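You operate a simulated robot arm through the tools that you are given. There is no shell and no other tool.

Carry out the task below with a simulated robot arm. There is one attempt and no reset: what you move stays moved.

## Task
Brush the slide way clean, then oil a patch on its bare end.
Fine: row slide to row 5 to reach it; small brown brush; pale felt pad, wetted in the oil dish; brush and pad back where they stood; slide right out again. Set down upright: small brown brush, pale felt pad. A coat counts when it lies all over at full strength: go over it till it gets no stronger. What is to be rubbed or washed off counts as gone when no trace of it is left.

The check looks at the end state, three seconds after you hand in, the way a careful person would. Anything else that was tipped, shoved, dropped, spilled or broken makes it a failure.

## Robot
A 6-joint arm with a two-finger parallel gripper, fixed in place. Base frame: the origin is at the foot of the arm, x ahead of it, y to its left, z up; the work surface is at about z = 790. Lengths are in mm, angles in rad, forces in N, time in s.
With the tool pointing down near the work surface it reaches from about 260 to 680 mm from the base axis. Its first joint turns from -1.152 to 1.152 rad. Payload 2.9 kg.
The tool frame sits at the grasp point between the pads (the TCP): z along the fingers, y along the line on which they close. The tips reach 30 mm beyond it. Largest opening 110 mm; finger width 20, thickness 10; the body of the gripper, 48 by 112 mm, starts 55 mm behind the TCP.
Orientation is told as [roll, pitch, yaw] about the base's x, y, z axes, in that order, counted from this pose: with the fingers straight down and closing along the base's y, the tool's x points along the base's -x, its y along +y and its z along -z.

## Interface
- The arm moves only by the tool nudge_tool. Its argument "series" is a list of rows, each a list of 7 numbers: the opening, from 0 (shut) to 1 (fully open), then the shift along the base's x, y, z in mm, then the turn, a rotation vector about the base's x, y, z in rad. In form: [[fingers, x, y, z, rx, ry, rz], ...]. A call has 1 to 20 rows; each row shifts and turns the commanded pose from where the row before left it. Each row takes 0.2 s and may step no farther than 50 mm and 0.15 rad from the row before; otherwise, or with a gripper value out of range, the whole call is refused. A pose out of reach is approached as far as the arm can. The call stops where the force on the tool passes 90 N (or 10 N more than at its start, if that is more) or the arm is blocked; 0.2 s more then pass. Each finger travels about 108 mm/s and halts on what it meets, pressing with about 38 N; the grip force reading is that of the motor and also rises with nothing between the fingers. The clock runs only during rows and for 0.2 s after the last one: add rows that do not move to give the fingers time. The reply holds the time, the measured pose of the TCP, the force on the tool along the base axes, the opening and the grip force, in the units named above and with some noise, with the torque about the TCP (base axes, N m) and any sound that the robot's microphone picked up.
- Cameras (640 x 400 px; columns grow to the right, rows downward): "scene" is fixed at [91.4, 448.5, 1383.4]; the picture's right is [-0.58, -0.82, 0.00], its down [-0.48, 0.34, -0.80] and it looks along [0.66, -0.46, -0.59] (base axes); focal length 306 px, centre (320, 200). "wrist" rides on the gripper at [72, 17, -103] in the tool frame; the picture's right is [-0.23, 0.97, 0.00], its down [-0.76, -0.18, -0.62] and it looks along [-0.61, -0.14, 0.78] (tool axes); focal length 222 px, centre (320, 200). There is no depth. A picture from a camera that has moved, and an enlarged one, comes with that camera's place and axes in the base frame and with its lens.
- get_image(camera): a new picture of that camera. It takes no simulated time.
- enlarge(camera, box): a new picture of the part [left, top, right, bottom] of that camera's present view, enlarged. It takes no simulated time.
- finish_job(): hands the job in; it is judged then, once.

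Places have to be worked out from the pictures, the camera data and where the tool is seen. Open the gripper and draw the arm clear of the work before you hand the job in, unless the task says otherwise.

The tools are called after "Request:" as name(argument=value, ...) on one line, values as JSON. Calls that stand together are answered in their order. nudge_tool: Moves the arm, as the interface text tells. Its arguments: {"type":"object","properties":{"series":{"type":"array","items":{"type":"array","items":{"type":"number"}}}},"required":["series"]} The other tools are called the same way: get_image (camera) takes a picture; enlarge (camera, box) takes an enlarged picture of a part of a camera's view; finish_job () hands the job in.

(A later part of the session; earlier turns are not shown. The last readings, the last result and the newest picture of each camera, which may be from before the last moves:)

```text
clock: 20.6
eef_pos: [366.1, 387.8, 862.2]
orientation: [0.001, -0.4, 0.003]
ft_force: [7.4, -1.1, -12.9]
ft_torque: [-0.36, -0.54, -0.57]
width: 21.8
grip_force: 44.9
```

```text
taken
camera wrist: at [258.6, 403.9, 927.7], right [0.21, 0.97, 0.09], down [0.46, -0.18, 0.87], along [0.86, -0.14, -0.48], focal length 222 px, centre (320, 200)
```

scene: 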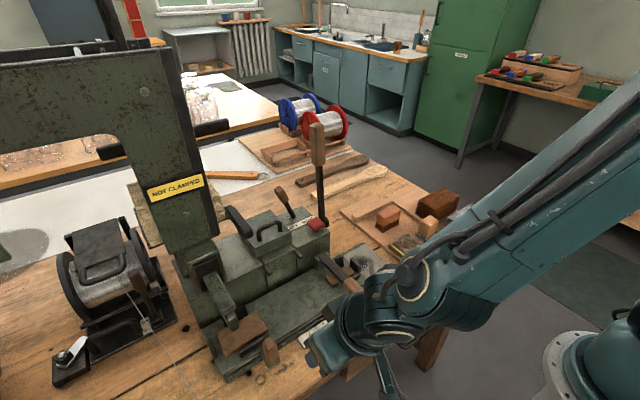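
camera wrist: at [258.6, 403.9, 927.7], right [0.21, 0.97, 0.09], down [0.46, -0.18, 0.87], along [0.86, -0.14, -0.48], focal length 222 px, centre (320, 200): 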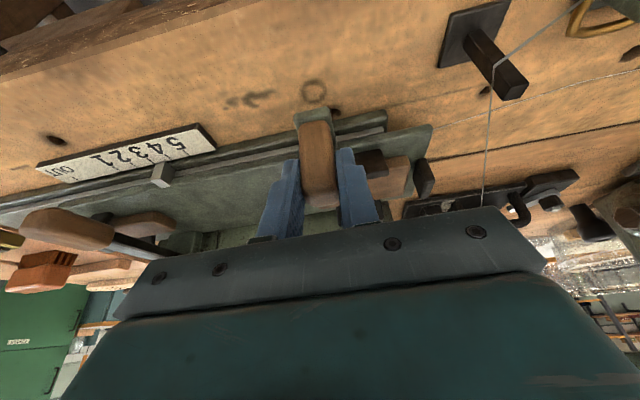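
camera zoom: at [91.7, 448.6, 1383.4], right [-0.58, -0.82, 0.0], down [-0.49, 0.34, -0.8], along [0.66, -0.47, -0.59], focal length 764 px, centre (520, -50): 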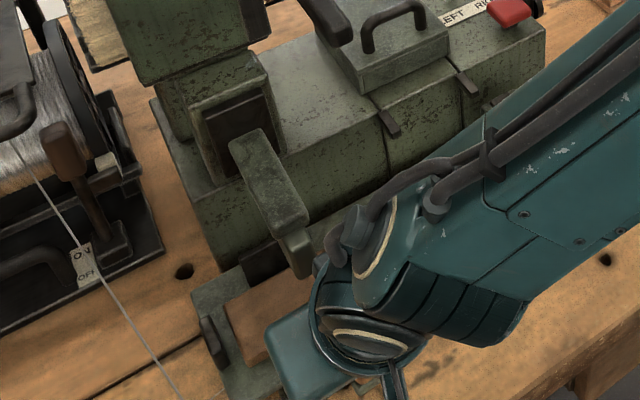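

It passes now — so earlier the wrist had touched the head. Continue toward row 5 in small steps, then check the pointer.

Request:
nudge_tool(series=[[0, 0, 5, 0, 0, 0, 0], [0, 0, 5, 0, 0, 0, 0], [0, 0, 5, 0, 0, 0, 0], [0, 0, 5, 0, 0, 0, 0], [0, 0, 3, 0, 0, 0, 0], [0, 0, 0, 0, 0, 0, 0]])

Request:
enlarge(camera="scene", box=[160, 220, 320, 380])

Request:
enlarge(camera="wrist", box=[20, 100, 260, 250])

Request:
enlarge(camera="scene", box=[280, 290, 380, 352])

```text
clock: 22.0
eef_pos: [365.5, 409.7, 863.0]
orientation: [0.002, -0.401, 0.003]
ft_force: [5.5, 1.0, -18.0]
ft_torque: [-0.35, 0.23, -0.61]
width: 22.2
grip_force: 44.9
```

```text
2.50 times, centred on (240, 300) of scene
camera zoom: at [91.7, 448.8, 1383.3], right [-0.58, -0.82, 0.0], down [-0.49, 0.34, -0.8], along [0.66, -0.47, -0.59], focal length 764 px, centre (520, -50)
```

zoom: 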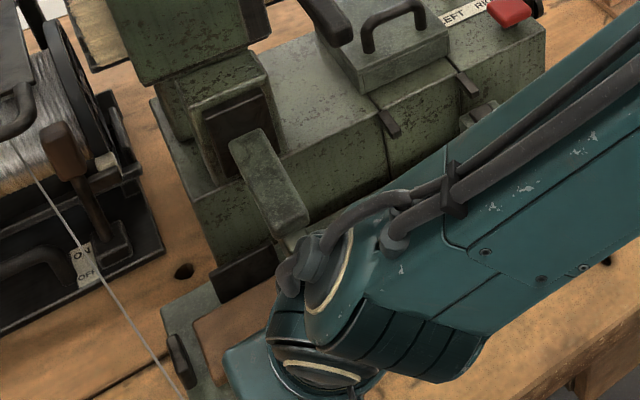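

```text
2.67 times, centred on (140, 175) of wrist
camera zoom: at [258.6, 426.9, 927.8], right [0.2, 0.97, 0.09], down [0.46, -0.18, 0.87], along [0.86, -0.14, -0.48], focal length 592 px, centre (800, 267)
```

zoom: 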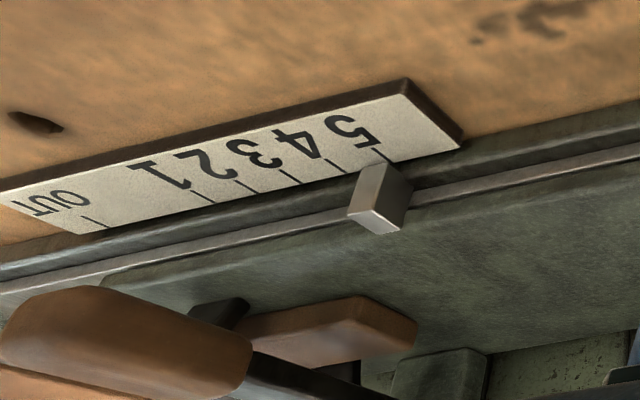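

```text
6.40 times, centred on (330, 321) of scene
camera zoom: at [91.7, 448.8, 1383.3], right [-0.58, -0.82, 0.0], down [-0.49, 0.34, -0.8], along [0.66, -0.47, -0.59], focal length 1957 px, centre (256, -574)
```

zoom: 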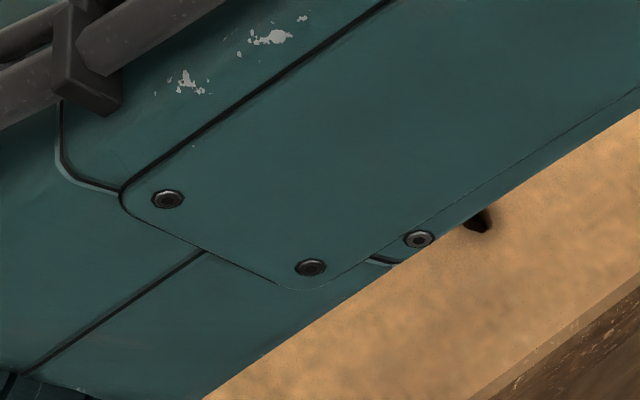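

Pointer is close to 5 now. Zoom tight on it in the wrist view.

Request:
enlarge(camera="wrist", box=[100, 120, 212, 190])

```text
5.71 times, centred on (156, 155) of wrist
camera zoom: at [258.6, 426.9, 927.8], right [0.2, 0.97, 0.09], down [0.46, -0.18, 0.87], along [0.86, -0.14, -0.48], focal length 1269 px, centre (1257, 457)
```

zoom: 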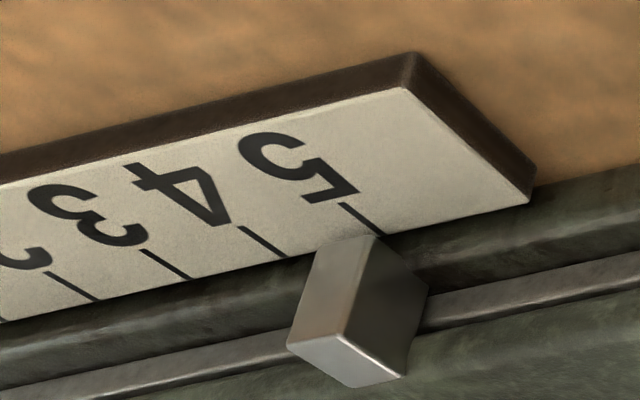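

Pointer reads about 4.6–4.7. I'll advance 6 mm more and recheck.

Request:
nudge_tool(series=[[0, 0, 3, 0, 0, 0, 0], [0, 0, 3, 0, 0, 0, 0], [0, 0, 0, 0, 0, 0, 0]])

Request:
enlarge(camera="wrist", box=[90, 120, 202, 190])

```text
clock: 22.8
eef_pos: [364.8, 413.5, 862.0]
orientation: [-0.002, -0.4, 0.003]
ft_force: [-1.5, -16.3, -9.4]
ft_torque: [-0.03, 0.2, -0.09]
width: 21.8
grip_force: 45.0
```

```text
5.71 times, centred on (146, 155) of wrist
camera zoom: at [258.6, 431.3, 927.8], right [0.21, 0.97, 0.09], down [0.46, -0.18, 0.87], along [0.86, -0.14, -0.48], focal length 1269 px, centre (1314, 457)
```

zoom: 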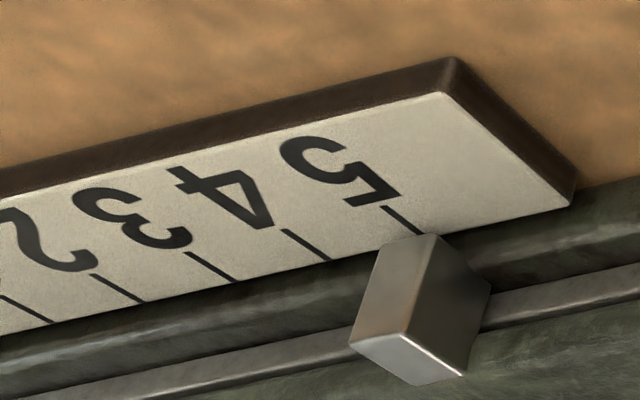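

Force in y rose to −16 N with the slide moving only ~4 mm; maybe the end stop at row 5. Push 2 mm more to confirm.

Request:
nudge_tool(series=[[0, 0, 2, 0, 0, 0, 0], [0, 0, 0, 0, 0, 0, 0]])

Request:
enlarge(camera="wrist", box=[90, 120, 202, 190])

Request:
enlarge(camera="scene", box=[160, 220, 320, 380])

```text
clock: 23.4
eef_pos: [366.1, 413.9, 862.8]
orientation: [-0.005, -0.4, -0.001]
ft_force: [-4.3, -35.6, 2.3]
ft_torque: [0.77, -0.07, 0.25]
width: 21.9
grip_force: 44.9
```

```text
5.71 times, centred on (146, 155) of wrist
camera zoom: at [258.7, 431.9, 927.8], right [0.21, 0.97, 0.08], down [0.46, -0.17, 0.87], along [0.86, -0.15, -0.48], focal length 1269 px, centre (1314, 457)
```

zoom: 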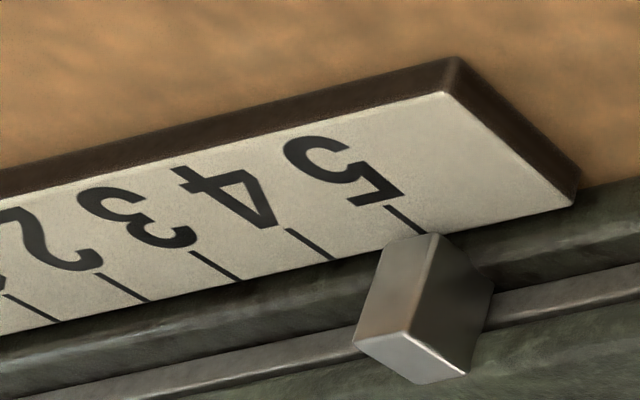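

```text
2.50 times, centred on (240, 300) of scene
camera zoom: at [91.3, 447.6, 1383.7], right [-0.58, -0.82, 0.0], down [-0.48, 0.34, -0.8], along [0.66, -0.46, -0.59], focal length 764 px, centre (520, -50)
```

zoom: 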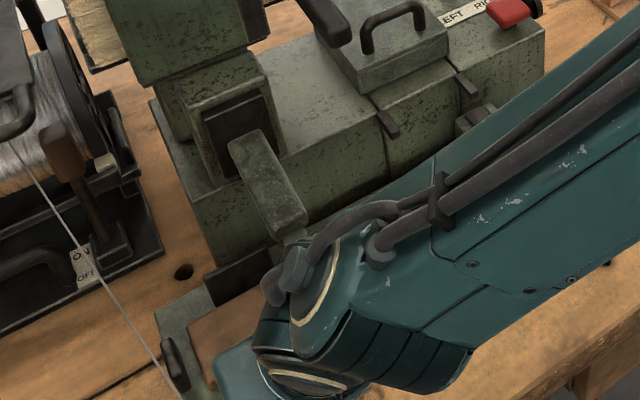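

Firm stop here, reading ≈5. I'll relieve the force, release the knob, and look at the pointer from directly above.

Request:
nudge_tool(series=[[0, 0, -3, 0, 0, 0, 0], [0, 0, 0, 0, 0, 0, 0], [0.3, 0, 0, 0, 0, 0, 0], [0.6, 0, 0, 0, 0, 0, 0], [0.6, 0, 0, 0, 0, 0, 0], [0.6, -8, 0, 20, 0, 0, 0], [0.6, -20, -10, 30, 0, 0, 0], [0.6, -30, -20, 20, 0, 0, 0], [0.6, -20, -40, 0, 0, 0.0, 0], [0.6, 0, -40, 0, 0, 0.1, 0], [0.6, 0, -30, 10, 0, 0.15, 0], [0.6, 0, 0, 0, 0, 0.15, 0], [0.6, 0, 0, 0, 0, 0, 0]])

Request:
get_image(camera="wrist")

Request:
enlarge(camera="scene", box=[280, 290, 380, 352])

Request:
enlarge(camera="scene", box=[160, 220, 320, 380])

```text
clock: 26.2
eef_pos: [288.8, 274.6, 945.0]
orientation: [0.006, 0.001, 0.001]
ft_force: [-0.2, 1.2, -0.4]
ft_torque: [0.0, -0.01, 0.0]
width: 66.0
grip_force: 0.0
```

```text
taken
camera wrist: at [214.9, 291.4, 1045.3], right [0.22, 0.97, 0.0], down [0.76, -0.18, 0.62], along [0.61, -0.14, -0.78], focal length 222 px, centre (320, 200)
```

wrist: 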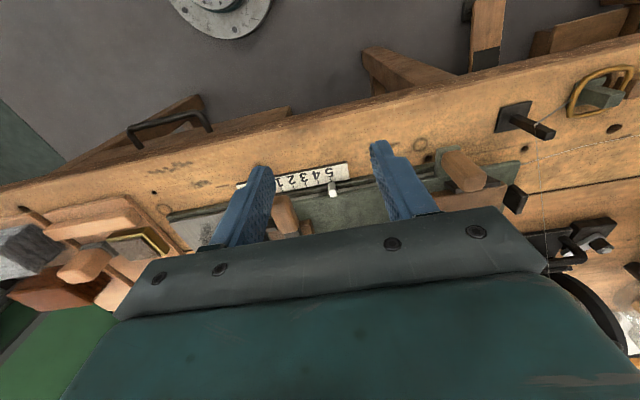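

```text
6.40 times, centred on (330, 321) of scene
camera zoom: at [91.4, 448.5, 1383.4], right [-0.58, -0.82, 0.0], down [-0.48, 0.34, -0.8], along [0.66, -0.46, -0.59], focal length 1957 px, centre (256, -574)
```

zoom: 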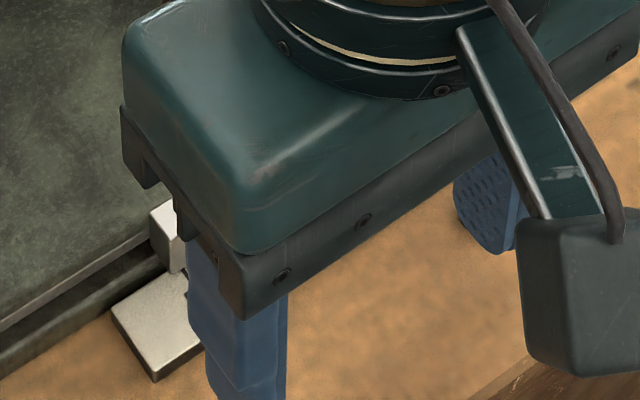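

```text
2.50 times, centred on (240, 300) of scene
camera zoom: at [91.4, 448.5, 1383.4], right [-0.58, -0.82, 0.0], down [-0.48, 0.34, -0.8], along [0.66, -0.46, -0.59], focal length 764 px, centre (520, -50)
```

zoom: 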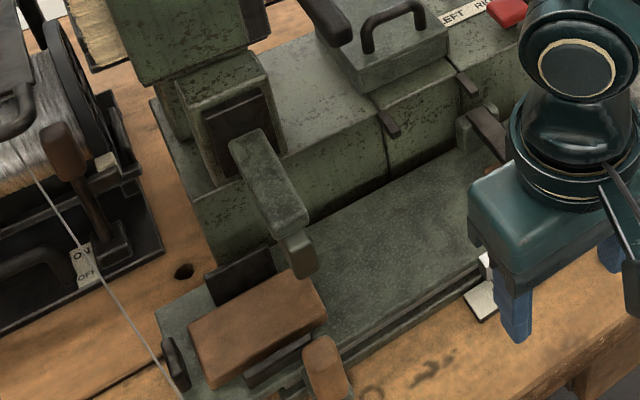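

Zoom on the pointer from this near-overhead view.

Request:
enlarge(camera="wrist", box=[260, 140, 380, 215])

```text
5.33 times, centred on (320, 178) of wrist
camera zoom: at [214.9, 291.4, 1045.3], right [0.22, 0.97, 0.0], down [0.76, -0.18, 0.62], along [0.61, -0.14, -0.78], focal length 1185 px, centre (320, 320)
```

zoom: 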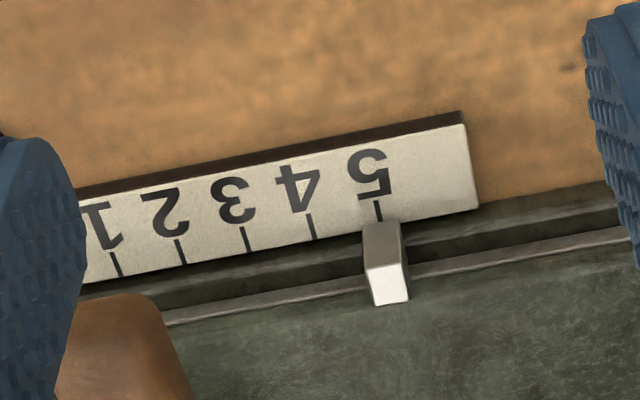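

The pointer is exactly at row 5. Now go look at the exposed way at the −y end.

Request:
nudge_tool(series=[[0.6, 0, -40, 15, 0, 0, 0], [0.6, 0, -45, 15, 0, 0, 0], [0.6, 0, -45, 10, 0, 0, 0], [0.6, 15, -45, 0, 0, 0, 0], [0.6, 15, -35, 0, 0, 0, 0], [0.6, 0, 0, 0, 0, 0, 0]])

Request:
get_image(camera="wrist")

Request:
enlarge(camera="wrist", box=[270, 70, 430, 190])

Request:
enlarge(camera="scene", box=[310, 210, 430, 310])

```text
clock: 27.6
eef_pos: [317.2, 64.9, 983.0]
orientation: [0.004, 0.001, 0.003]
ft_force: [0.7, -0.1, 0.1]
ft_torque: [0.01, 0.03, -0.02]
width: 65.8
grip_force: 0.0
```

```text
taken
camera wrist: at [244.8, 81.5, 1084.8], right [0.22, 0.97, 0.0], down [0.76, -0.18, 0.62], along [0.61, -0.14, -0.78], focal length 222 px, centre (320, 200)
```

wrist: 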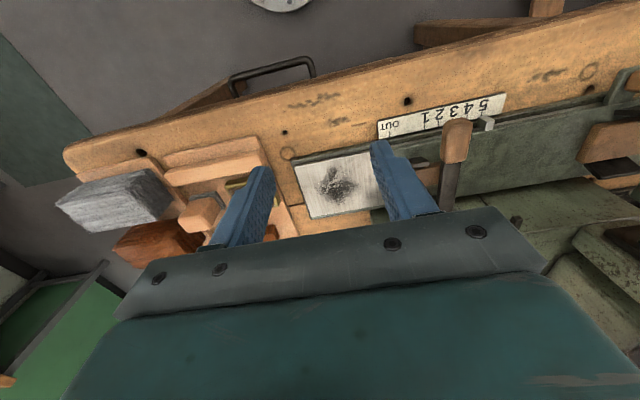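

```text
3.33 times, centred on (350, 130) of wrist
camera zoom: at [244.8, 81.5, 1084.8], right [0.22, 0.97, 0.0], down [0.76, -0.18, 0.62], along [0.61, -0.14, -0.78], focal length 740 px, centre (220, 433)
```

zoom: 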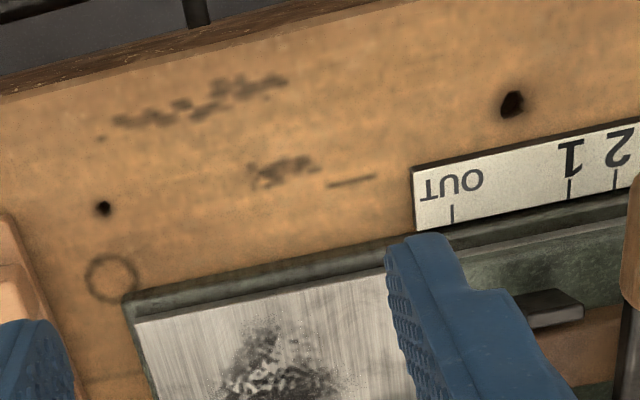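

```text
4.00 times, centred on (370, 260) of scene
camera zoom: at [91.4, 448.4, 1383.4], right [-0.58, -0.82, 0.0], down [-0.48, 0.34, -0.8], along [0.66, -0.46, -0.59], focal length 1223 px, centre (120, -40)
```

zoom: 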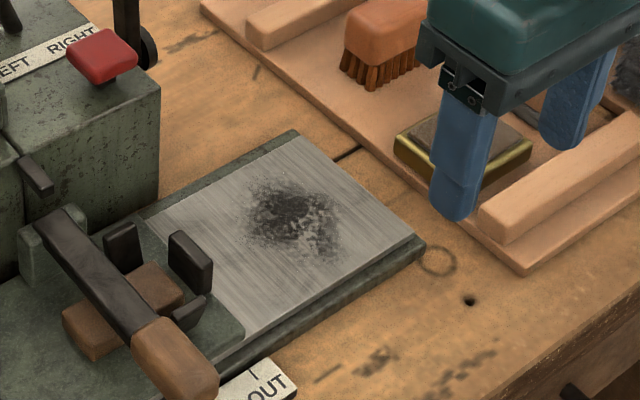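

Row 5 exposes the way (x≈401–510, y≈7–135, z≈798) with the dark grime around x 424–490, y 35–85. Now look at the brush on the tray closely.

Request:
nudge_tool(series=[[0.6, 10, -45, 0, 0, 0, 0], [0.6, 10, -45, 0, 0, 0, 0], [0.6, 15, -45, 0, 0, 0, 0], [0.6, 30, -20, -20, 0, 0, 0], [0.6, 0, 0, -20, 0, 0, 0], [0.6, 0, 0, 0, 0, 0, 0]])

Request:
get_image(camera="wrist")

Request:
enlarge(camera="wrist", box=[210, 90, 410, 215])

Request:
enlarge(camera="scene", box=[330, 185, 490, 285])

```text
clock: 29.0
eef_pos: [381.8, -88.3, 942.0]
orientation: [0.003, -0.002, 0.004]
ft_force: [-0.4, 0.2, -1.3]
ft_torque: [0.01, -0.03, 0.0]
width: 66.0
grip_force: 0.1
```

```text
taken
camera wrist: at [309.6, -72.6, 1044.0], right [0.22, 0.97, 0.0], down [0.76, -0.18, 0.62], along [0.61, -0.14, -0.78], focal length 222 px, centre (320, 200)
```

wrist: 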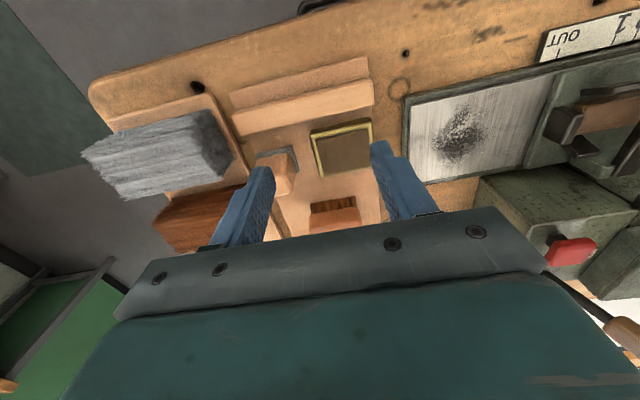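

```text
3.20 times, centred on (310, 152) of wrist
camera zoom: at [309.6, -72.6, 1044.0], right [0.22, 0.97, 0.0], down [0.76, -0.18, 0.62], along [0.61, -0.14, -0.78], focal length 711 px, centre (352, 352)
```

zoom: 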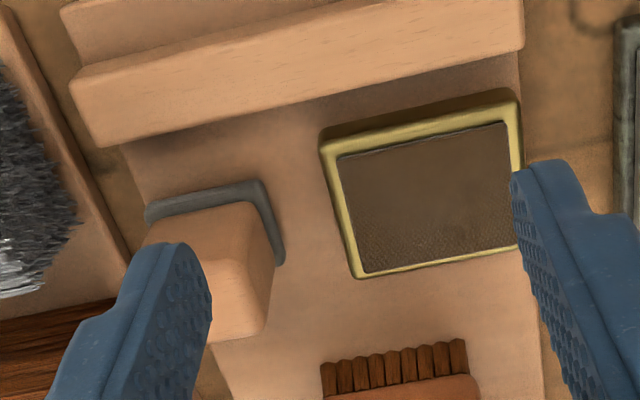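

```text
4.00 times, centred on (410, 235) of scene
camera zoom: at [91.4, 448.5, 1383.4], right [-0.58, -0.82, 0.0], down [-0.48, 0.34, -0.8], along [0.66, -0.46, -0.59], focal length 1223 px, centre (-40, 60)
```

zoom: 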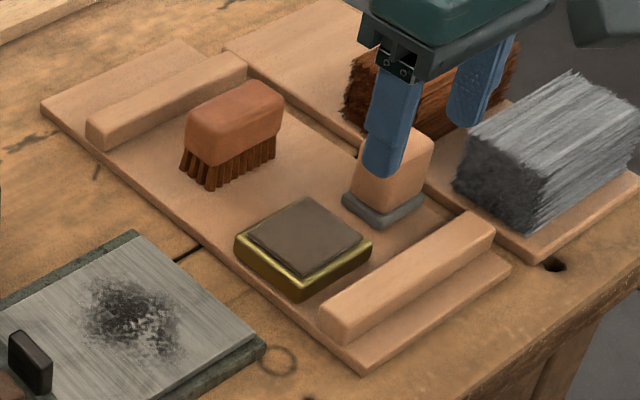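

The brush is hidden behind the palm; raise the arm so it comes into view.

Request:
nudge_tool(series=[[0.6, 0, 0, 45, 0, 0, 0], [0.6, 0, 0, 45, 0, 0, 0], [0.6, 0, 0, 40, 0, 0, 0], [0.6, 0, 0, 0, 0, 0, 0]])

Request:
enlarge(camera="wrist", box=[230, 110, 390, 210])

Request:
enlarge(camera="scene", box=[330, 185, 490, 285])

```text
clock: 30.0
eef_pos: [383.4, -88.2, 1074.3]
orientation: [0.003, -0.001, 0.003]
ft_force: [0.1, 1.2, -0.5]
ft_torque: [0.02, 0.02, 0.03]
width: 65.8
grip_force: 0.1
```

```text
4.00 times, centred on (310, 160) of wrist
camera zoom: at [310.2, -72.4, 1175.2], right [0.22, 0.97, 0.0], down [0.76, -0.18, 0.62], along [0.61, -0.14, -0.78], focal length 888 px, centre (360, 360)
```

zoom: 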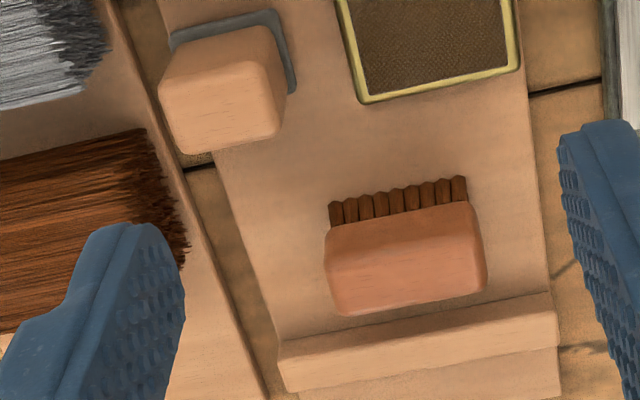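

```text
4.00 times, centred on (410, 235) of scene
camera zoom: at [91.4, 448.5, 1383.4], right [-0.58, -0.82, 0.0], down [-0.48, 0.34, -0.8], along [0.66, -0.46, -0.59], focal length 1223 px, centre (-40, 60)
```

zoom: 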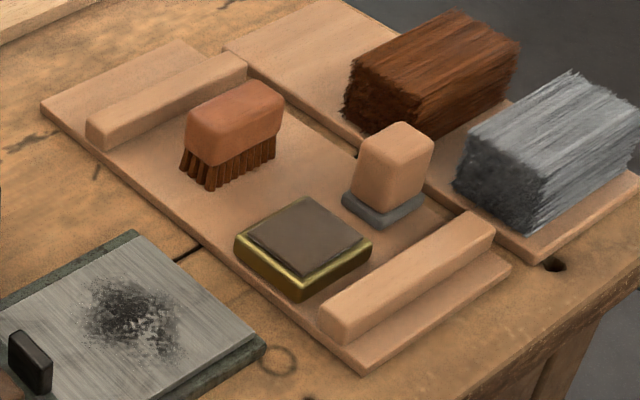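

Clear view: the brush body spans x≈511–537, y≈−132 to −68, z≈819–850 with bristles below, aligned with y. I'll go above it at (524, −99.5) with the fingers opened along y.

Request:
nudge_tool(series=[[0.85, 28, -2, -25, 0, 0, 0], [0.85, 28, -2, -25, 0, 0, 0], [0.85, 28, -2, -25, 0, 0, 0], [0.85, 28, -2, -25, 0, 0, 0], [0.85, 28.5, -3.3, -25, 0, 0, 0], [0.85, 0, 0, -29, 0, 0, 0], [0.85, 0, 0, 0, 0, 0, 0]])

Request:
enlarge(camera="scene", box=[330, 165, 490, 265])

Request:
get_image(camera="wrist")

```text
clock: 31.6
eef_pos: [523.5, -100.4, 919.1]
orientation: [0.004, 0.0, 0.005]
ft_force: [-0.2, -0.1, 0.1]
ft_torque: [-0.01, 0.01, -0.01]
width: 93.4
grip_force: 0.1
```

```text
4.00 times, centred on (410, 215) of scene
camera zoom: at [91.4, 448.5, 1383.4], right [-0.58, -0.82, 0.0], down [-0.48, 0.34, -0.8], along [0.66, -0.46, -0.59], focal length 1223 px, centre (-40, 140)
```

zoom: 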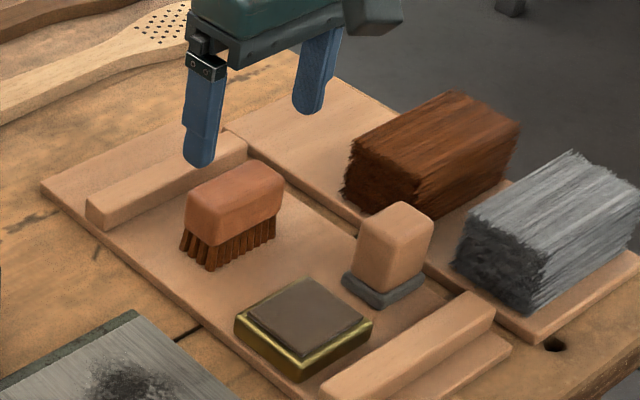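

```text
taken
camera wrist: at [450.7, -84.1, 1020.4], right [0.22, 0.97, 0.0], down [0.76, -0.18, 0.62], along [0.61, -0.14, -0.78], focal length 222 px, centre (320, 200)
```

wrist: 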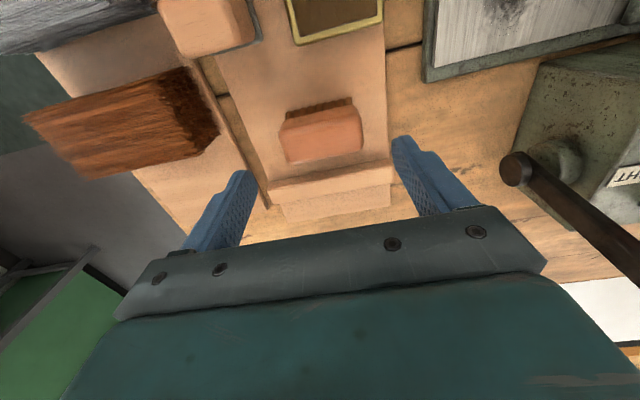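

The brush top centre re-checks at (523.5, −99.4), right under the TCP. Descend to z≈852 and close gently.

Request:
nudge_tool(series=[[0.85, 0, 0.7, -30, 0, 0, 0], [0.85, 0, 0, -22, 0, 0, 0], [0.85, 0, 0, -15, 0, 0, 0], [0.85, 0, 0, 0, 0, 0, 0], [0.7, 0, 0, 0, 0, 0, 0], [0.62, 0, 0, 0, 0, 0, 0], [0.55, 0, 0, 0, 0, 0, 0], [0.5, 0, 0, 0, 0, 0, 0], [0.4, 0, 0, 0, 0, 0, 0], [0.4, 0, 0, 0, 0, 0, 0]])

Request:
enlarge(camera="scene", box=[330, 165, 490, 265])

Request:
get_image(camera="wrist")

```text
clock: 33.8
eef_pos: [523.8, -100.6, 853.8]
orientation: [0.004, -0.003, 0.004]
ft_force: [0.6, 1.1, 0.1]
ft_torque: [0.0, -0.01, 0.01]
width: 71.0
grip_force: 38.3
```

```text
4.00 times, centred on (410, 215) of scene
camera zoom: at [91.4, 448.5, 1383.4], right [-0.58, -0.82, 0.0], down [-0.48, 0.34, -0.8], along [0.66, -0.46, -0.59], focal length 1223 px, centre (-40, 140)
```

zoom: 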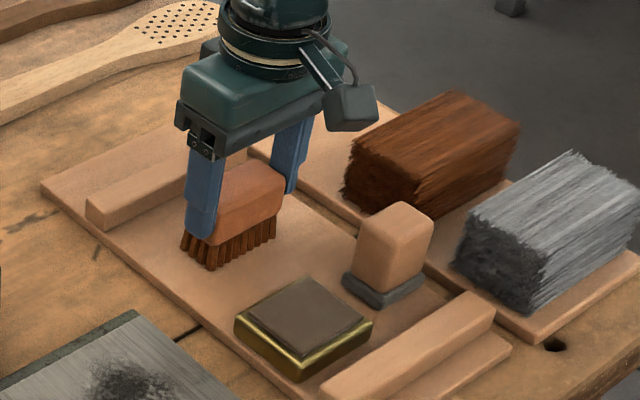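

```text
taken
camera wrist: at [450.5, -84.2, 953.8], right [0.22, 0.97, 0.0], down [0.76, -0.18, 0.62], along [0.61, -0.14, -0.78], focal length 222 px, centre (320, 200)
```

wrist: 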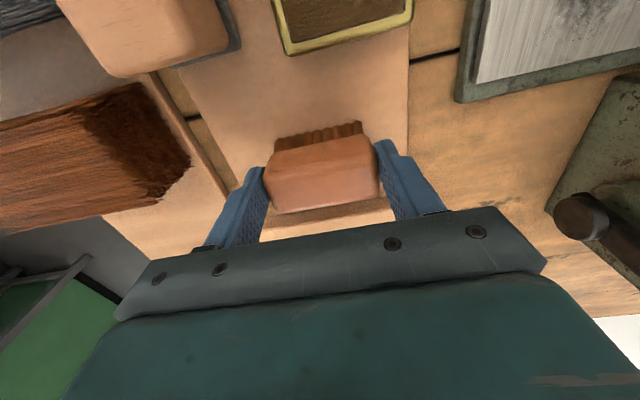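

Gripped at 71 mm width (place pose TCP ≈ 523.8, −100.6, 853.8). Lift straight up and check it's held.

Request:
nudge_tool(series=[[0.2, 0, 0, 0, 0, 0, 0], [0.2, 0, 0, 15, 0, 0, 0], [0.2, 0, 0, 25, 0, 0, 0], [0.2, 0, 0, 30, 0, 0, 0], [0.2, 0, 0, 0, 0, 0, 0]])

Request:
enlarge(camera="scene", box=[330, 165, 490, 265])

Request:
get_image(camera="wrist")

```text
clock: 35.0
eef_pos: [522.9, -100.6, 922.1]
orientation: [0.004, -0.001, 0.003]
ft_force: [0.0, 1.0, -0.2]
ft_torque: [0.0, 0.03, 0.04]
width: 71.2
grip_force: 38.0
```

```text
4.00 times, centred on (410, 215) of scene
camera zoom: at [91.4, 448.5, 1383.4], right [-0.58, -0.82, 0.0], down [-0.48, 0.34, -0.8], along [0.66, -0.46, -0.59], focal length 1223 px, centre (-40, 140)
```

zoom: 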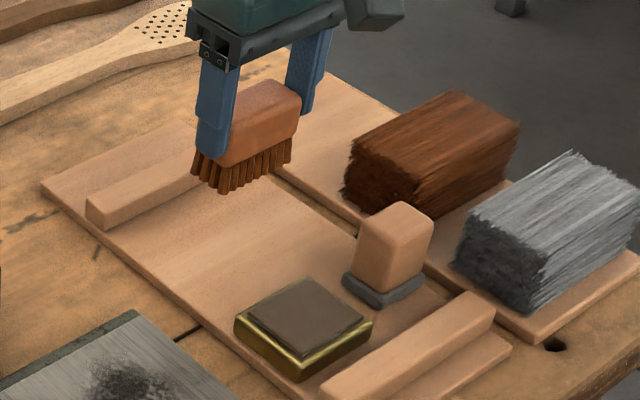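

```text
taken
camera wrist: at [449.8, -83.2, 1024.2], right [0.22, 0.97, 0.0], down [0.76, -0.18, 0.62], along [0.61, -0.14, -0.78], focal length 222 px, centre (320, 200)
```

wrist: 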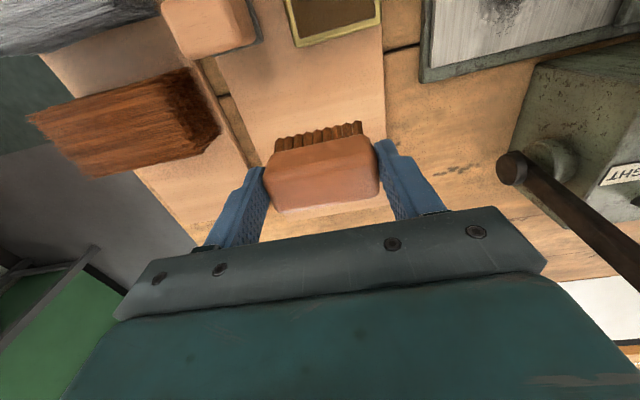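

Held firmly. Now carry it over the grime, to (450, 58), staying high.

Request:
nudge_tool(series=[[0.2, -18, 38, 5, 0, 0, 0], [0.2, -18, 40, 0, 0, 0, 0], [0.2, -18, 40, 0, 0, 0, 0], [0.2, -18, 40, 0, 0, 0, 0], [0.2, 0, 0, 0, 0, 0, 0]])

Request:
get_image(camera="wrist")

Request:
enlarge(camera="scene", box=[310, 170, 470, 290])

```text
clock: 36.2
eef_pos: [450.2, 58.0, 928.3]
orientation: [0.003, -0.004, 0.001]
ft_force: [0.3, -0.2, 0.5]
ft_torque: [0.03, 0.02, 0.01]
width: 71.0
grip_force: 38.1
```

```text
taken
camera wrist: at [377.5, 74.5, 1029.4], right [0.23, 0.97, 0.0], down [0.76, -0.18, 0.62], along [0.61, -0.14, -0.78], focal length 222 px, centre (320, 200)
```

wrist: 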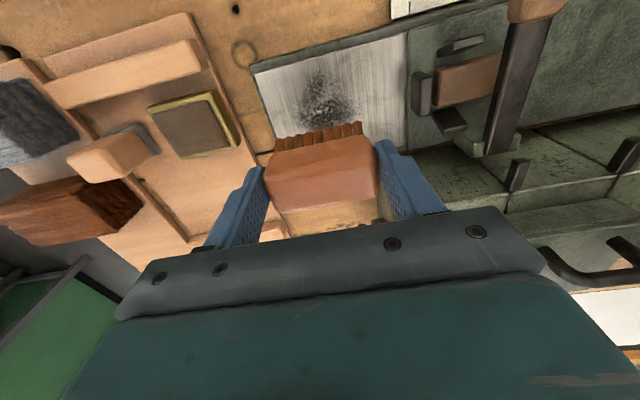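

```text
3.33 times, centred on (390, 230) of scene
camera zoom: at [91.4, 448.5, 1383.4], right [-0.58, -0.82, 0.0], down [-0.48, 0.34, -0.8], along [0.66, -0.46, -0.59], focal length 1019 px, centre (87, 100)
```

zoom: 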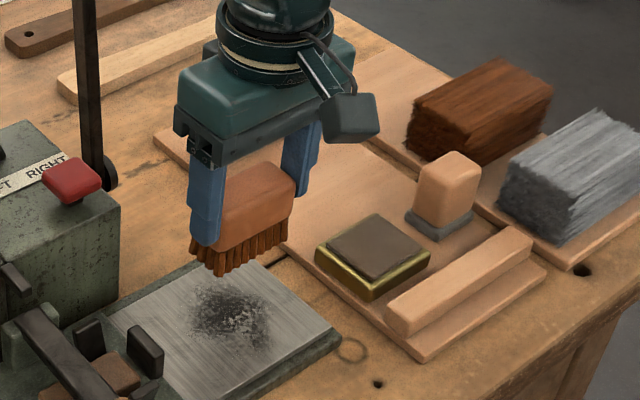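

Zoom into the wrist view of the grime to locate it relative to the brush.

Request:
enlarge(camera="wrist", box=[240, 20, 430, 140])

```text
3.33 times, centred on (335, 80) of wrist
camera zoom: at [377.5, 74.5, 1029.4], right [0.23, 0.97, 0.0], down [0.76, -0.18, 0.62], along [0.61, -0.14, -0.78], focal length 740 px, centre (270, 600)
```

zoom: 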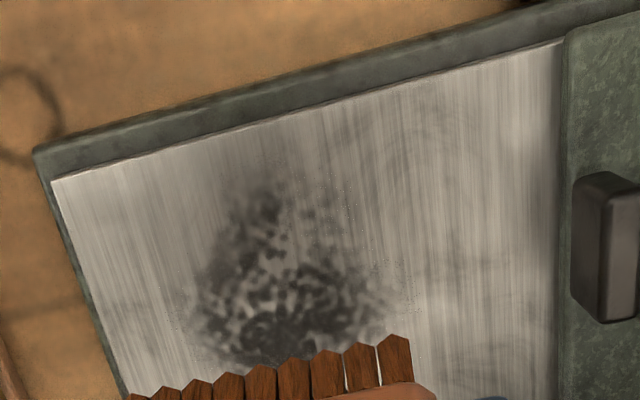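

Core grime spans x≈415–490, y≈32–94. I'll position over the near edge (x 415, y 60) and lower slowly until the bristles touch.

Request:
nudge_tool(series=[[0.2, -35, 2, -20, 0, 0, 0], [0.2, 0, 0, -25, 0, 0, 0], [0.2, 0, 0, -15, 0, 0, 0], [0.2, 0, 0, -5, 0, 0, 0], [0.2, 0, 0, -3, 0, 0, 0], [0.2, 0, 0, -2, 0, 0, 0], [0.2, 0, 0, 0, 0, 0, 0]])

Request:
enlarge(camera="scene", box=[310, 170, 470, 290])

```text
clock: 37.8
eef_pos: [416.2, 58.8, 859.0]
orientation: [0.005, -0.005, 0.002]
ft_force: [-6.6, -0.8, 37.9]
ft_torque: [-0.38, 0.15, -0.04]
width: 71.0
grip_force: 38.1
```

```text
3.33 times, centred on (390, 230) of scene
camera zoom: at [90.7, 448.4, 1383.5], right [-0.58, -0.82, 0.0], down [-0.48, 0.34, -0.8], along [0.66, -0.46, -0.59], focal length 1019 px, centre (87, 100)
```

zoom: 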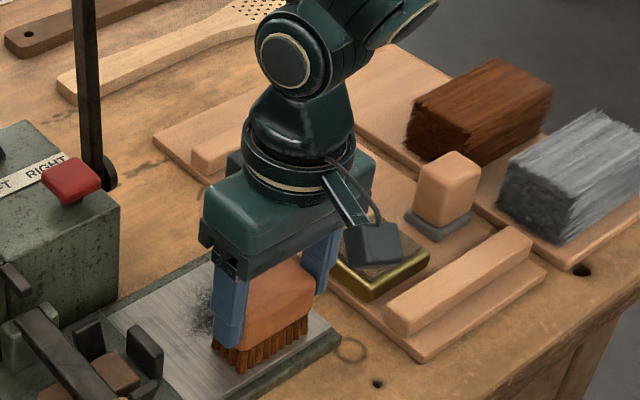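

Contact at TCP z≈859 with 38 N — too hard. Raise slightly to bring it to a light load.

Request:
nudge_tool(series=[[0.2, 0, 0, 1.5, 0, 0, 0], [0.2, 0, 0, 0, 0, 0, 0]])

```text
clock: 38.4
eef_pos: [416.6, 61.0, 858.9]
orientation: [0.003, -0.003, 0.001]
ft_force: [1.9, -0.5, 20.0]
ft_torque: [-0.37, -0.28, -0.01]
width: 70.8
grip_force: 37.6
```

20 N now. Ease another 0.8 mm up and make the first stroke along +x.

Request:
nudge_tool(series=[[0.2, 0, 0, 0.8, 0, 0, 0], [0.2, 6, 0, 0, 0, 0, 0], [0.2, 6, 0, 0, 0, 0, 0], [0.2, 6, 0, 0, 0, 0, 0], [0.2, 6, 0, 0, 0, 0, 0], [0.2, 6, 0, 0, 0, 0, 0], [0.2, 0, 0, 0, 0, 0, 0]])

Request:
enlarge(camera="scene", box=[310, 190, 430, 290])

Request:
enlarge(camera="wrist", box=[220, 0, 440, 150])

```text
clock: 40.0
eef_pos: [447.1, 60.1, 859.9]
orientation: [0.003, 0.001, 0.003]
ft_force: [-1.3, 0.0, 2.0]
ft_torque: [-0.09, 0.04, -0.08]
width: 71.1
grip_force: 38.1
```

```text
4.00 times, centred on (370, 240) of scene
camera zoom: at [91.3, 448.5, 1383.4], right [-0.58, -0.82, 0.0], down [-0.48, 0.34, -0.8], along [0.66, -0.46, -0.59], focal length 1223 px, centre (120, 40)
```

zoom: 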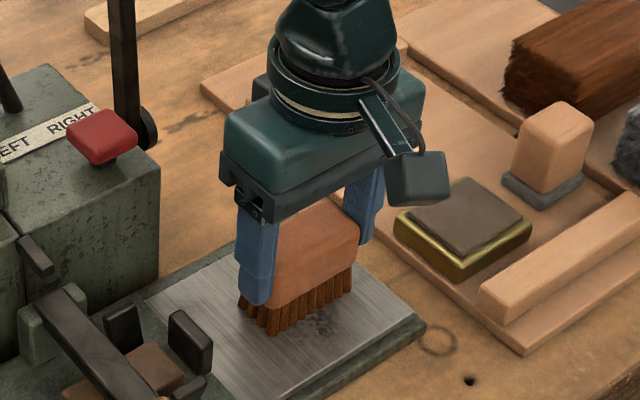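

```text
2.67 times, centred on (330, 75) of wrist
camera zoom: at [373.6, 76.5, 960.8], right [0.22, 0.97, 0.0], down [0.76, -0.18, 0.62], along [0.61, -0.14, -0.78], focal length 592 px, centre (293, 533)
```

zoom: 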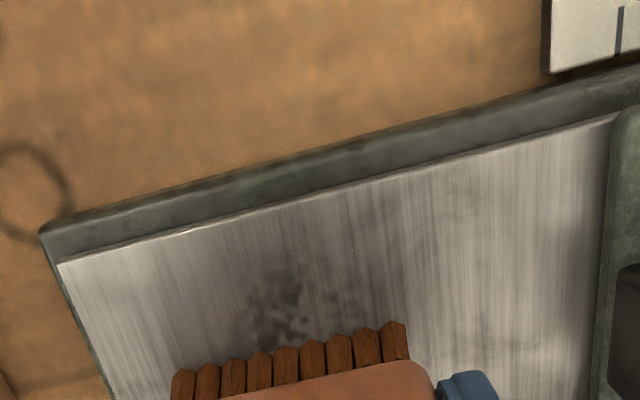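

It works: the grime is fading where the brush passed. Load is only 2 N, so lower 0.6 mm and do full strokes back and forth.

Request:
nudge_tool(series=[[0.2, 0, 0, -0.6, 0, 0, 0], [0.2, 10, 0, 0, 0, 0, 0], [0.2, 10, 0, 0, 0, 0, 0], [0.2, 10, 0, 0, 0, 0, 0], [0.2, 10, 0, 0, 0, 0, 0], [0.2, 10, 0, 0, 0, 0, 0], [0.2, -10, 0, 0, 0, 0, 0], [0.2, -10, 0, 0, 0, 0, 0], [0.2, -10, 0, 0, 0, 0, 0], [0.2, -10, 0, 0, 0, 0, 0], [0.2, -10, 0, 0, 0, 0, 0], [0.2, -10, 0, 0, 0, 0, 0], [0.2, -10, 0, 0, 0, 0, 0], [0.2, -10, 0, 0, 0, 0, 0], [0.2, 0, 0, 0, 0, 0, 0]])

Request:
enlarge(camera="scene", box=[310, 190, 430, 290])

```text
clock: 43.2
eef_pos: [416.5, 59.4, 860.5]
orientation: [0.004, -0.003, 0.003]
ft_force: [2.8, -0.1, 7.3]
ft_torque: [-0.26, -0.28, 0.12]
width: 70.9
grip_force: 38.1
```

```text
4.00 times, centred on (370, 240) of scene
camera zoom: at [91.4, 448.5, 1383.4], right [-0.58, -0.82, 0.0], down [-0.48, 0.34, -0.8], along [0.66, -0.46, -0.59], focal length 1223 px, centre (120, 40)
```

zoom: 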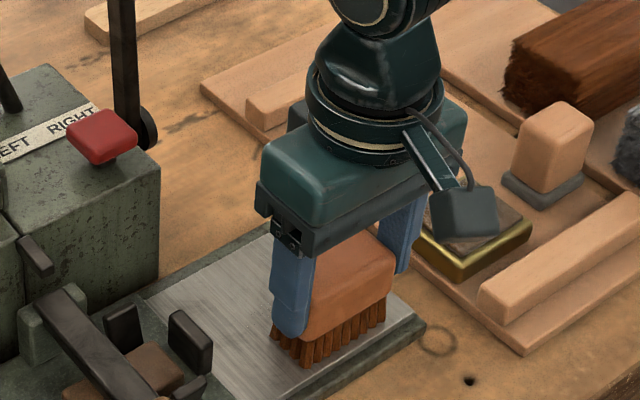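

Looks nearly clean. More strokes in overlapping lanes (y 45 and y 75) to leave no trace.

Request:
nudge_tool(series=[[0.2, 0, -8, 0, 0, 0, 0], [0.2, 0, -7, 0, 0, 0, 0], [0.2, 10, 0, 0, 0, 0, 0], [0.2, 10, 0, 0, 0, 0, 0], [0.2, 10, 0, 0, 0, 0, 0], [0.2, 10, 0, 0, 0, 0, 0], [0.2, 10, 0, 0, 0, 0, 0], [0.2, 10, 0, 0, 0, 0, 0], [0.2, 10, 0, 0, 0, 0, 0], [0.2, 10, 0, 0, 0, 0, 0], [0.2, 0, 10, 0, 0, 0, 0], [0.2, 0, 5, 0, 0, 0, 0], [0.2, -10, 0, 0, 0, 0, 0], [0.2, -10, 0, 0, 0, 0, 0], [0.2, -10, 0, 0, 0, 0, 0], [0.2, -10, 0, 0, 0, 0, 0], [0.2, -10, 0, 0, 0, 0, 0], [0.2, -10, 0, 0, 0, 0, 0], [0.2, -10, 0, 0, 0, 0, 0], [0.2, -10, 0, 0, 0, 0, 0]])

Request:
nudge_tool(series=[[0.2, 0, 10, 0, 0, 0, 0], [0.2, 0, 10, 0, 0, 0, 0], [0.2, 10, 0, 0, 0, 0, 0], [0.2, 10, 0, 0, 0, 0, 0], [0.2, 10, 0, 0, 0, 0, 0], [0.2, 10, 0, 0, 0, 0, 0], [0.2, 10, 0, 0, 0, 0, 0], [0.2, 10, 0, 0, 0, 0, 0], [0.2, -10, 0, 0, 0, 0, 0], [0.2, -10, 0, 0, 0, 0, 0], [0.2, -10, 0, 0, 0, 0, 0], [0.2, -10, 0, 0, 0, 0, 0], [0.2, -10, 0, 0, 0, 0, 0], [0.2, -10, 0, 0, 0, 0, 0], [0.2, 0, 0, 0, 0, 0, 0]])

Request:
enlarge(camera="scene", box=[310, 190, 430, 290])

```text
clock: 47.4
eef_pos: [415.7, 58.8, 859.6]
orientation: [0.004, -0.002, 0.005]
ft_force: [5.6, -0.3, 13.8]
ft_torque: [-0.41, -0.47, 0.19]
width: 70.9
grip_force: 38.1
```

```text
clock: 50.6
eef_pos: [417.4, 79.7, 859.9]
orientation: [0.005, -0.003, 0.001]
ft_force: [7.3, -1.0, 15.3]
ft_torque: [-0.42, -0.35, 0.14]
width: 71.0
grip_force: 37.5
```

```text
4.00 times, centred on (370, 240) of scene
camera zoom: at [91.3, 448.4, 1383.4], right [-0.58, -0.82, 0.0], down [-0.48, 0.34, -0.8], along [0.66, -0.46, -0.59], focal length 1223 px, centre (120, 40)
```

zoom: 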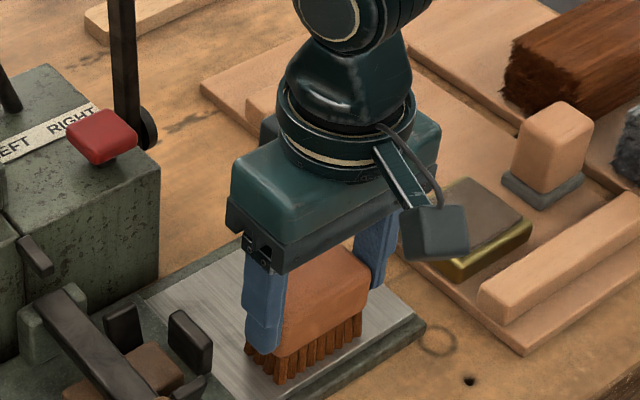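

Lift the brush off and move aside to inspect the way.

Request:
nudge_tool(series=[[0.2, 0, 0, 15, 0, 0, 0], [0.2, 0, 0, 30, 0, 0, 0], [0.2, 0, 0, 30, 0, 0, 0], [0.2, -20, -40, 10, 0, 0, 0], [0.2, -20, -40, 0, 0, 0, 0], [0.2, 0, -30, 0, 0, 0, 0], [0.2, 0, 0, 0, 0, 0, 0]])

Request:
enlarge(camera="scene", box=[325, 215, 425, 290])

Request:
get_image(camera="wrist")

Request:
enlarge(camera="wrist", box=[370, 60, 600, 210])

```text
clock: 52.2
eef_pos: [374.4, -30.2, 943.6]
orientation: [0.003, -0.001, 0.002]
ft_force: [0.5, -0.2, -0.2]
ft_torque: [0.01, 0.01, 0.03]
width: 71.0
grip_force: 38.0
```

```text
5.33 times, centred on (375, 252) of scene
camera zoom: at [91.4, 448.5, 1383.4], right [-0.58, -0.82, 0.0], down [-0.48, 0.34, -0.8], along [0.66, -0.46, -0.59], focal length 1631 px, centre (27, -80)
```

zoom: 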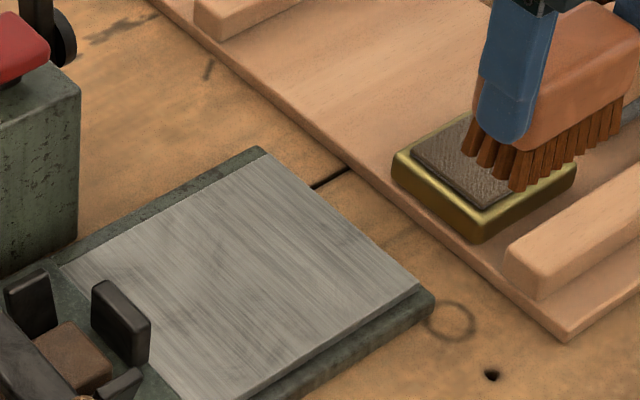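

```text
taken
camera wrist: at [303.1, -14.3, 1044.8], right [0.22, 0.97, 0.0], down [0.76, -0.18, 0.62], along [0.61, -0.14, -0.78], focal length 222 px, centre (320, 200)
```

wrist: 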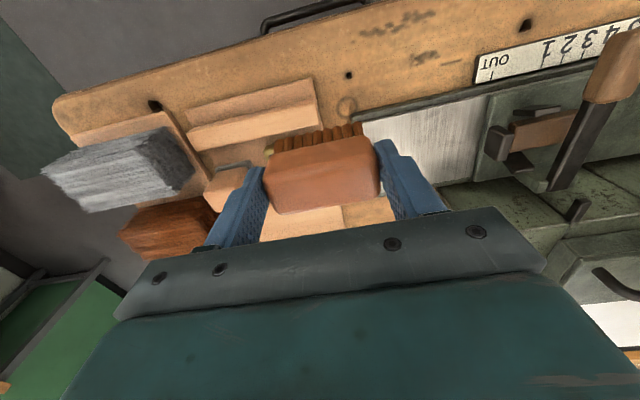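

```text
2.67 times, centred on (485, 135) of wrist
camera zoom: at [303.1, -14.3, 1044.8], right [0.22, 0.97, 0.0], down [0.76, -0.18, 0.62], along [0.61, -0.14, -0.78], focal length 592 px, centre (-120, 373)
```

zoom: 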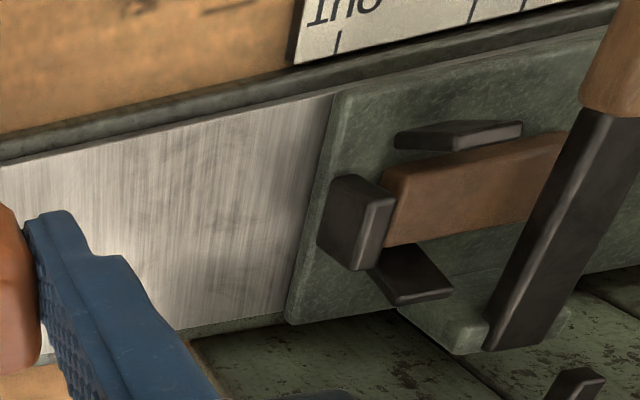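

Looks clean; let me zoom in further to verify no trace remains.

Request:
enlarge(camera="scene", box=[335, 240, 410, 290])

Request:
enlarge(camera="wrist", box=[360, 80, 500, 200])

```text
8.00 times, centred on (372, 265) of scene
camera zoom: at [91.4, 448.5, 1383.4], right [-0.58, -0.82, 0.0], down [-0.48, 0.34, -0.8], along [0.66, -0.46, -0.59], focal length 2446 px, centre (-100, -320)
```

zoom: 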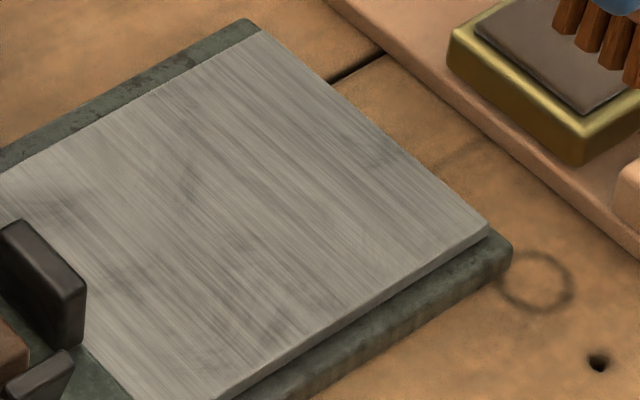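

```text
3.33 times, centred on (430, 140) of wrist
camera zoom: at [303.1, -14.3, 1044.8], right [0.22, 0.97, 0.0], down [0.76, -0.18, 0.62], along [0.61, -0.14, -0.78], focal length 740 px, centre (-47, 400)
```

zoom: 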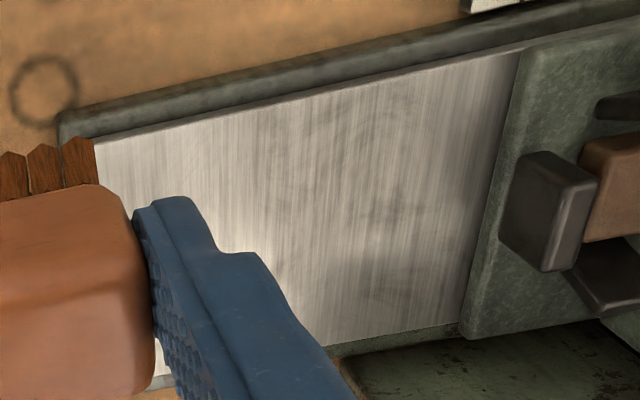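

The core is gone, but faint cloudy smudges show at y≈100–130 — either texture or light residue. I'll brush that band too (lane y≈93) and see whether they change.

Request:
nudge_tool(series=[[0.2, 15, 40, 0, 0, 0, 0], [0.2, 15, 40, 0, 0, 0, 0], [0.2, 15, 43, 0, 0, 0, 0], [0.2, 0, 0, -40, 0, 0, 0], [0.2, 0, 0, -30, 0, 0, 0], [0.2, 0, 0, -12, 0, 0, 0], [0.2, 0, 0, -1.5, 0, 0, 0], [0.2, 0, 0, 0, 0, 0, 0]])

```text
clock: 54.0
eef_pos: [420.9, 92.3, 860.8]
orientation: [0.004, -0.002, 0.003]
ft_force: [0.0, -0.3, -1.3]
ft_torque: [0.0, 0.02, 0.01]
width: 71.0
grip_force: 38.1
```

Almost touching. Lower 1.3 mm and stroke along x between 417 and 485.

Request:
nudge_tool(series=[[0.2, -4, 0, -1.3, 0, 0, 0], [0.2, 10, 0, 0, 0, 0, 0], [0.2, 10, 0, 0, 0, 0, 0], [0.2, 10, 0, 0, 0, 0, 0], [0.2, 10, 0, 0, 0, 0, 0], [0.2, 10, 0, 0, 0, 0, 0], [0.2, 10, 0, 0, 0, 0, 0], [0.2, 8, 0, 0, 0, 0, 0], [0.2, 0, 0, 0, 0, 0, 0], [0.2, -10, 0, 0, 0, 0, 0], [0.2, -10, 0, 0, 0, 0, 0], [0.2, -10, 0, 0, 0, 0, 0], [0.2, -10, 0, 0, 0, 0, 0], [0.2, -10, 0, 0, 0, 0, 0], [0.2, -10, 0, 0, 0, 0, 0], [0.2, -8, 0, 0, 0, 0, 0], [0.2, 0, 0, 0, 0, 0, 0]])

Request:
enlarge(camera="scene", box=[325, 215, 425, 290])

```text
clock: 57.6
eef_pos: [418.0, 93.6, 860.0]
orientation: [0.002, -0.002, 0.004]
ft_force: [3.9, -1.4, 9.1]
ft_torque: [-0.36, -0.21, 0.15]
width: 71.0
grip_force: 37.6
```

```text
5.33 times, centred on (375, 252) of scene
camera zoom: at [91.3, 448.4, 1383.4], right [-0.58, -0.82, 0.0], down [-0.48, 0.34, -0.8], along [0.66, -0.46, -0.59], focal length 1631 px, centre (27, -80)
```

zoom: 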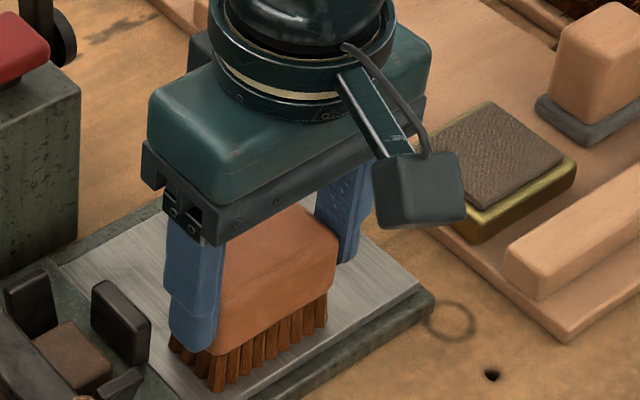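

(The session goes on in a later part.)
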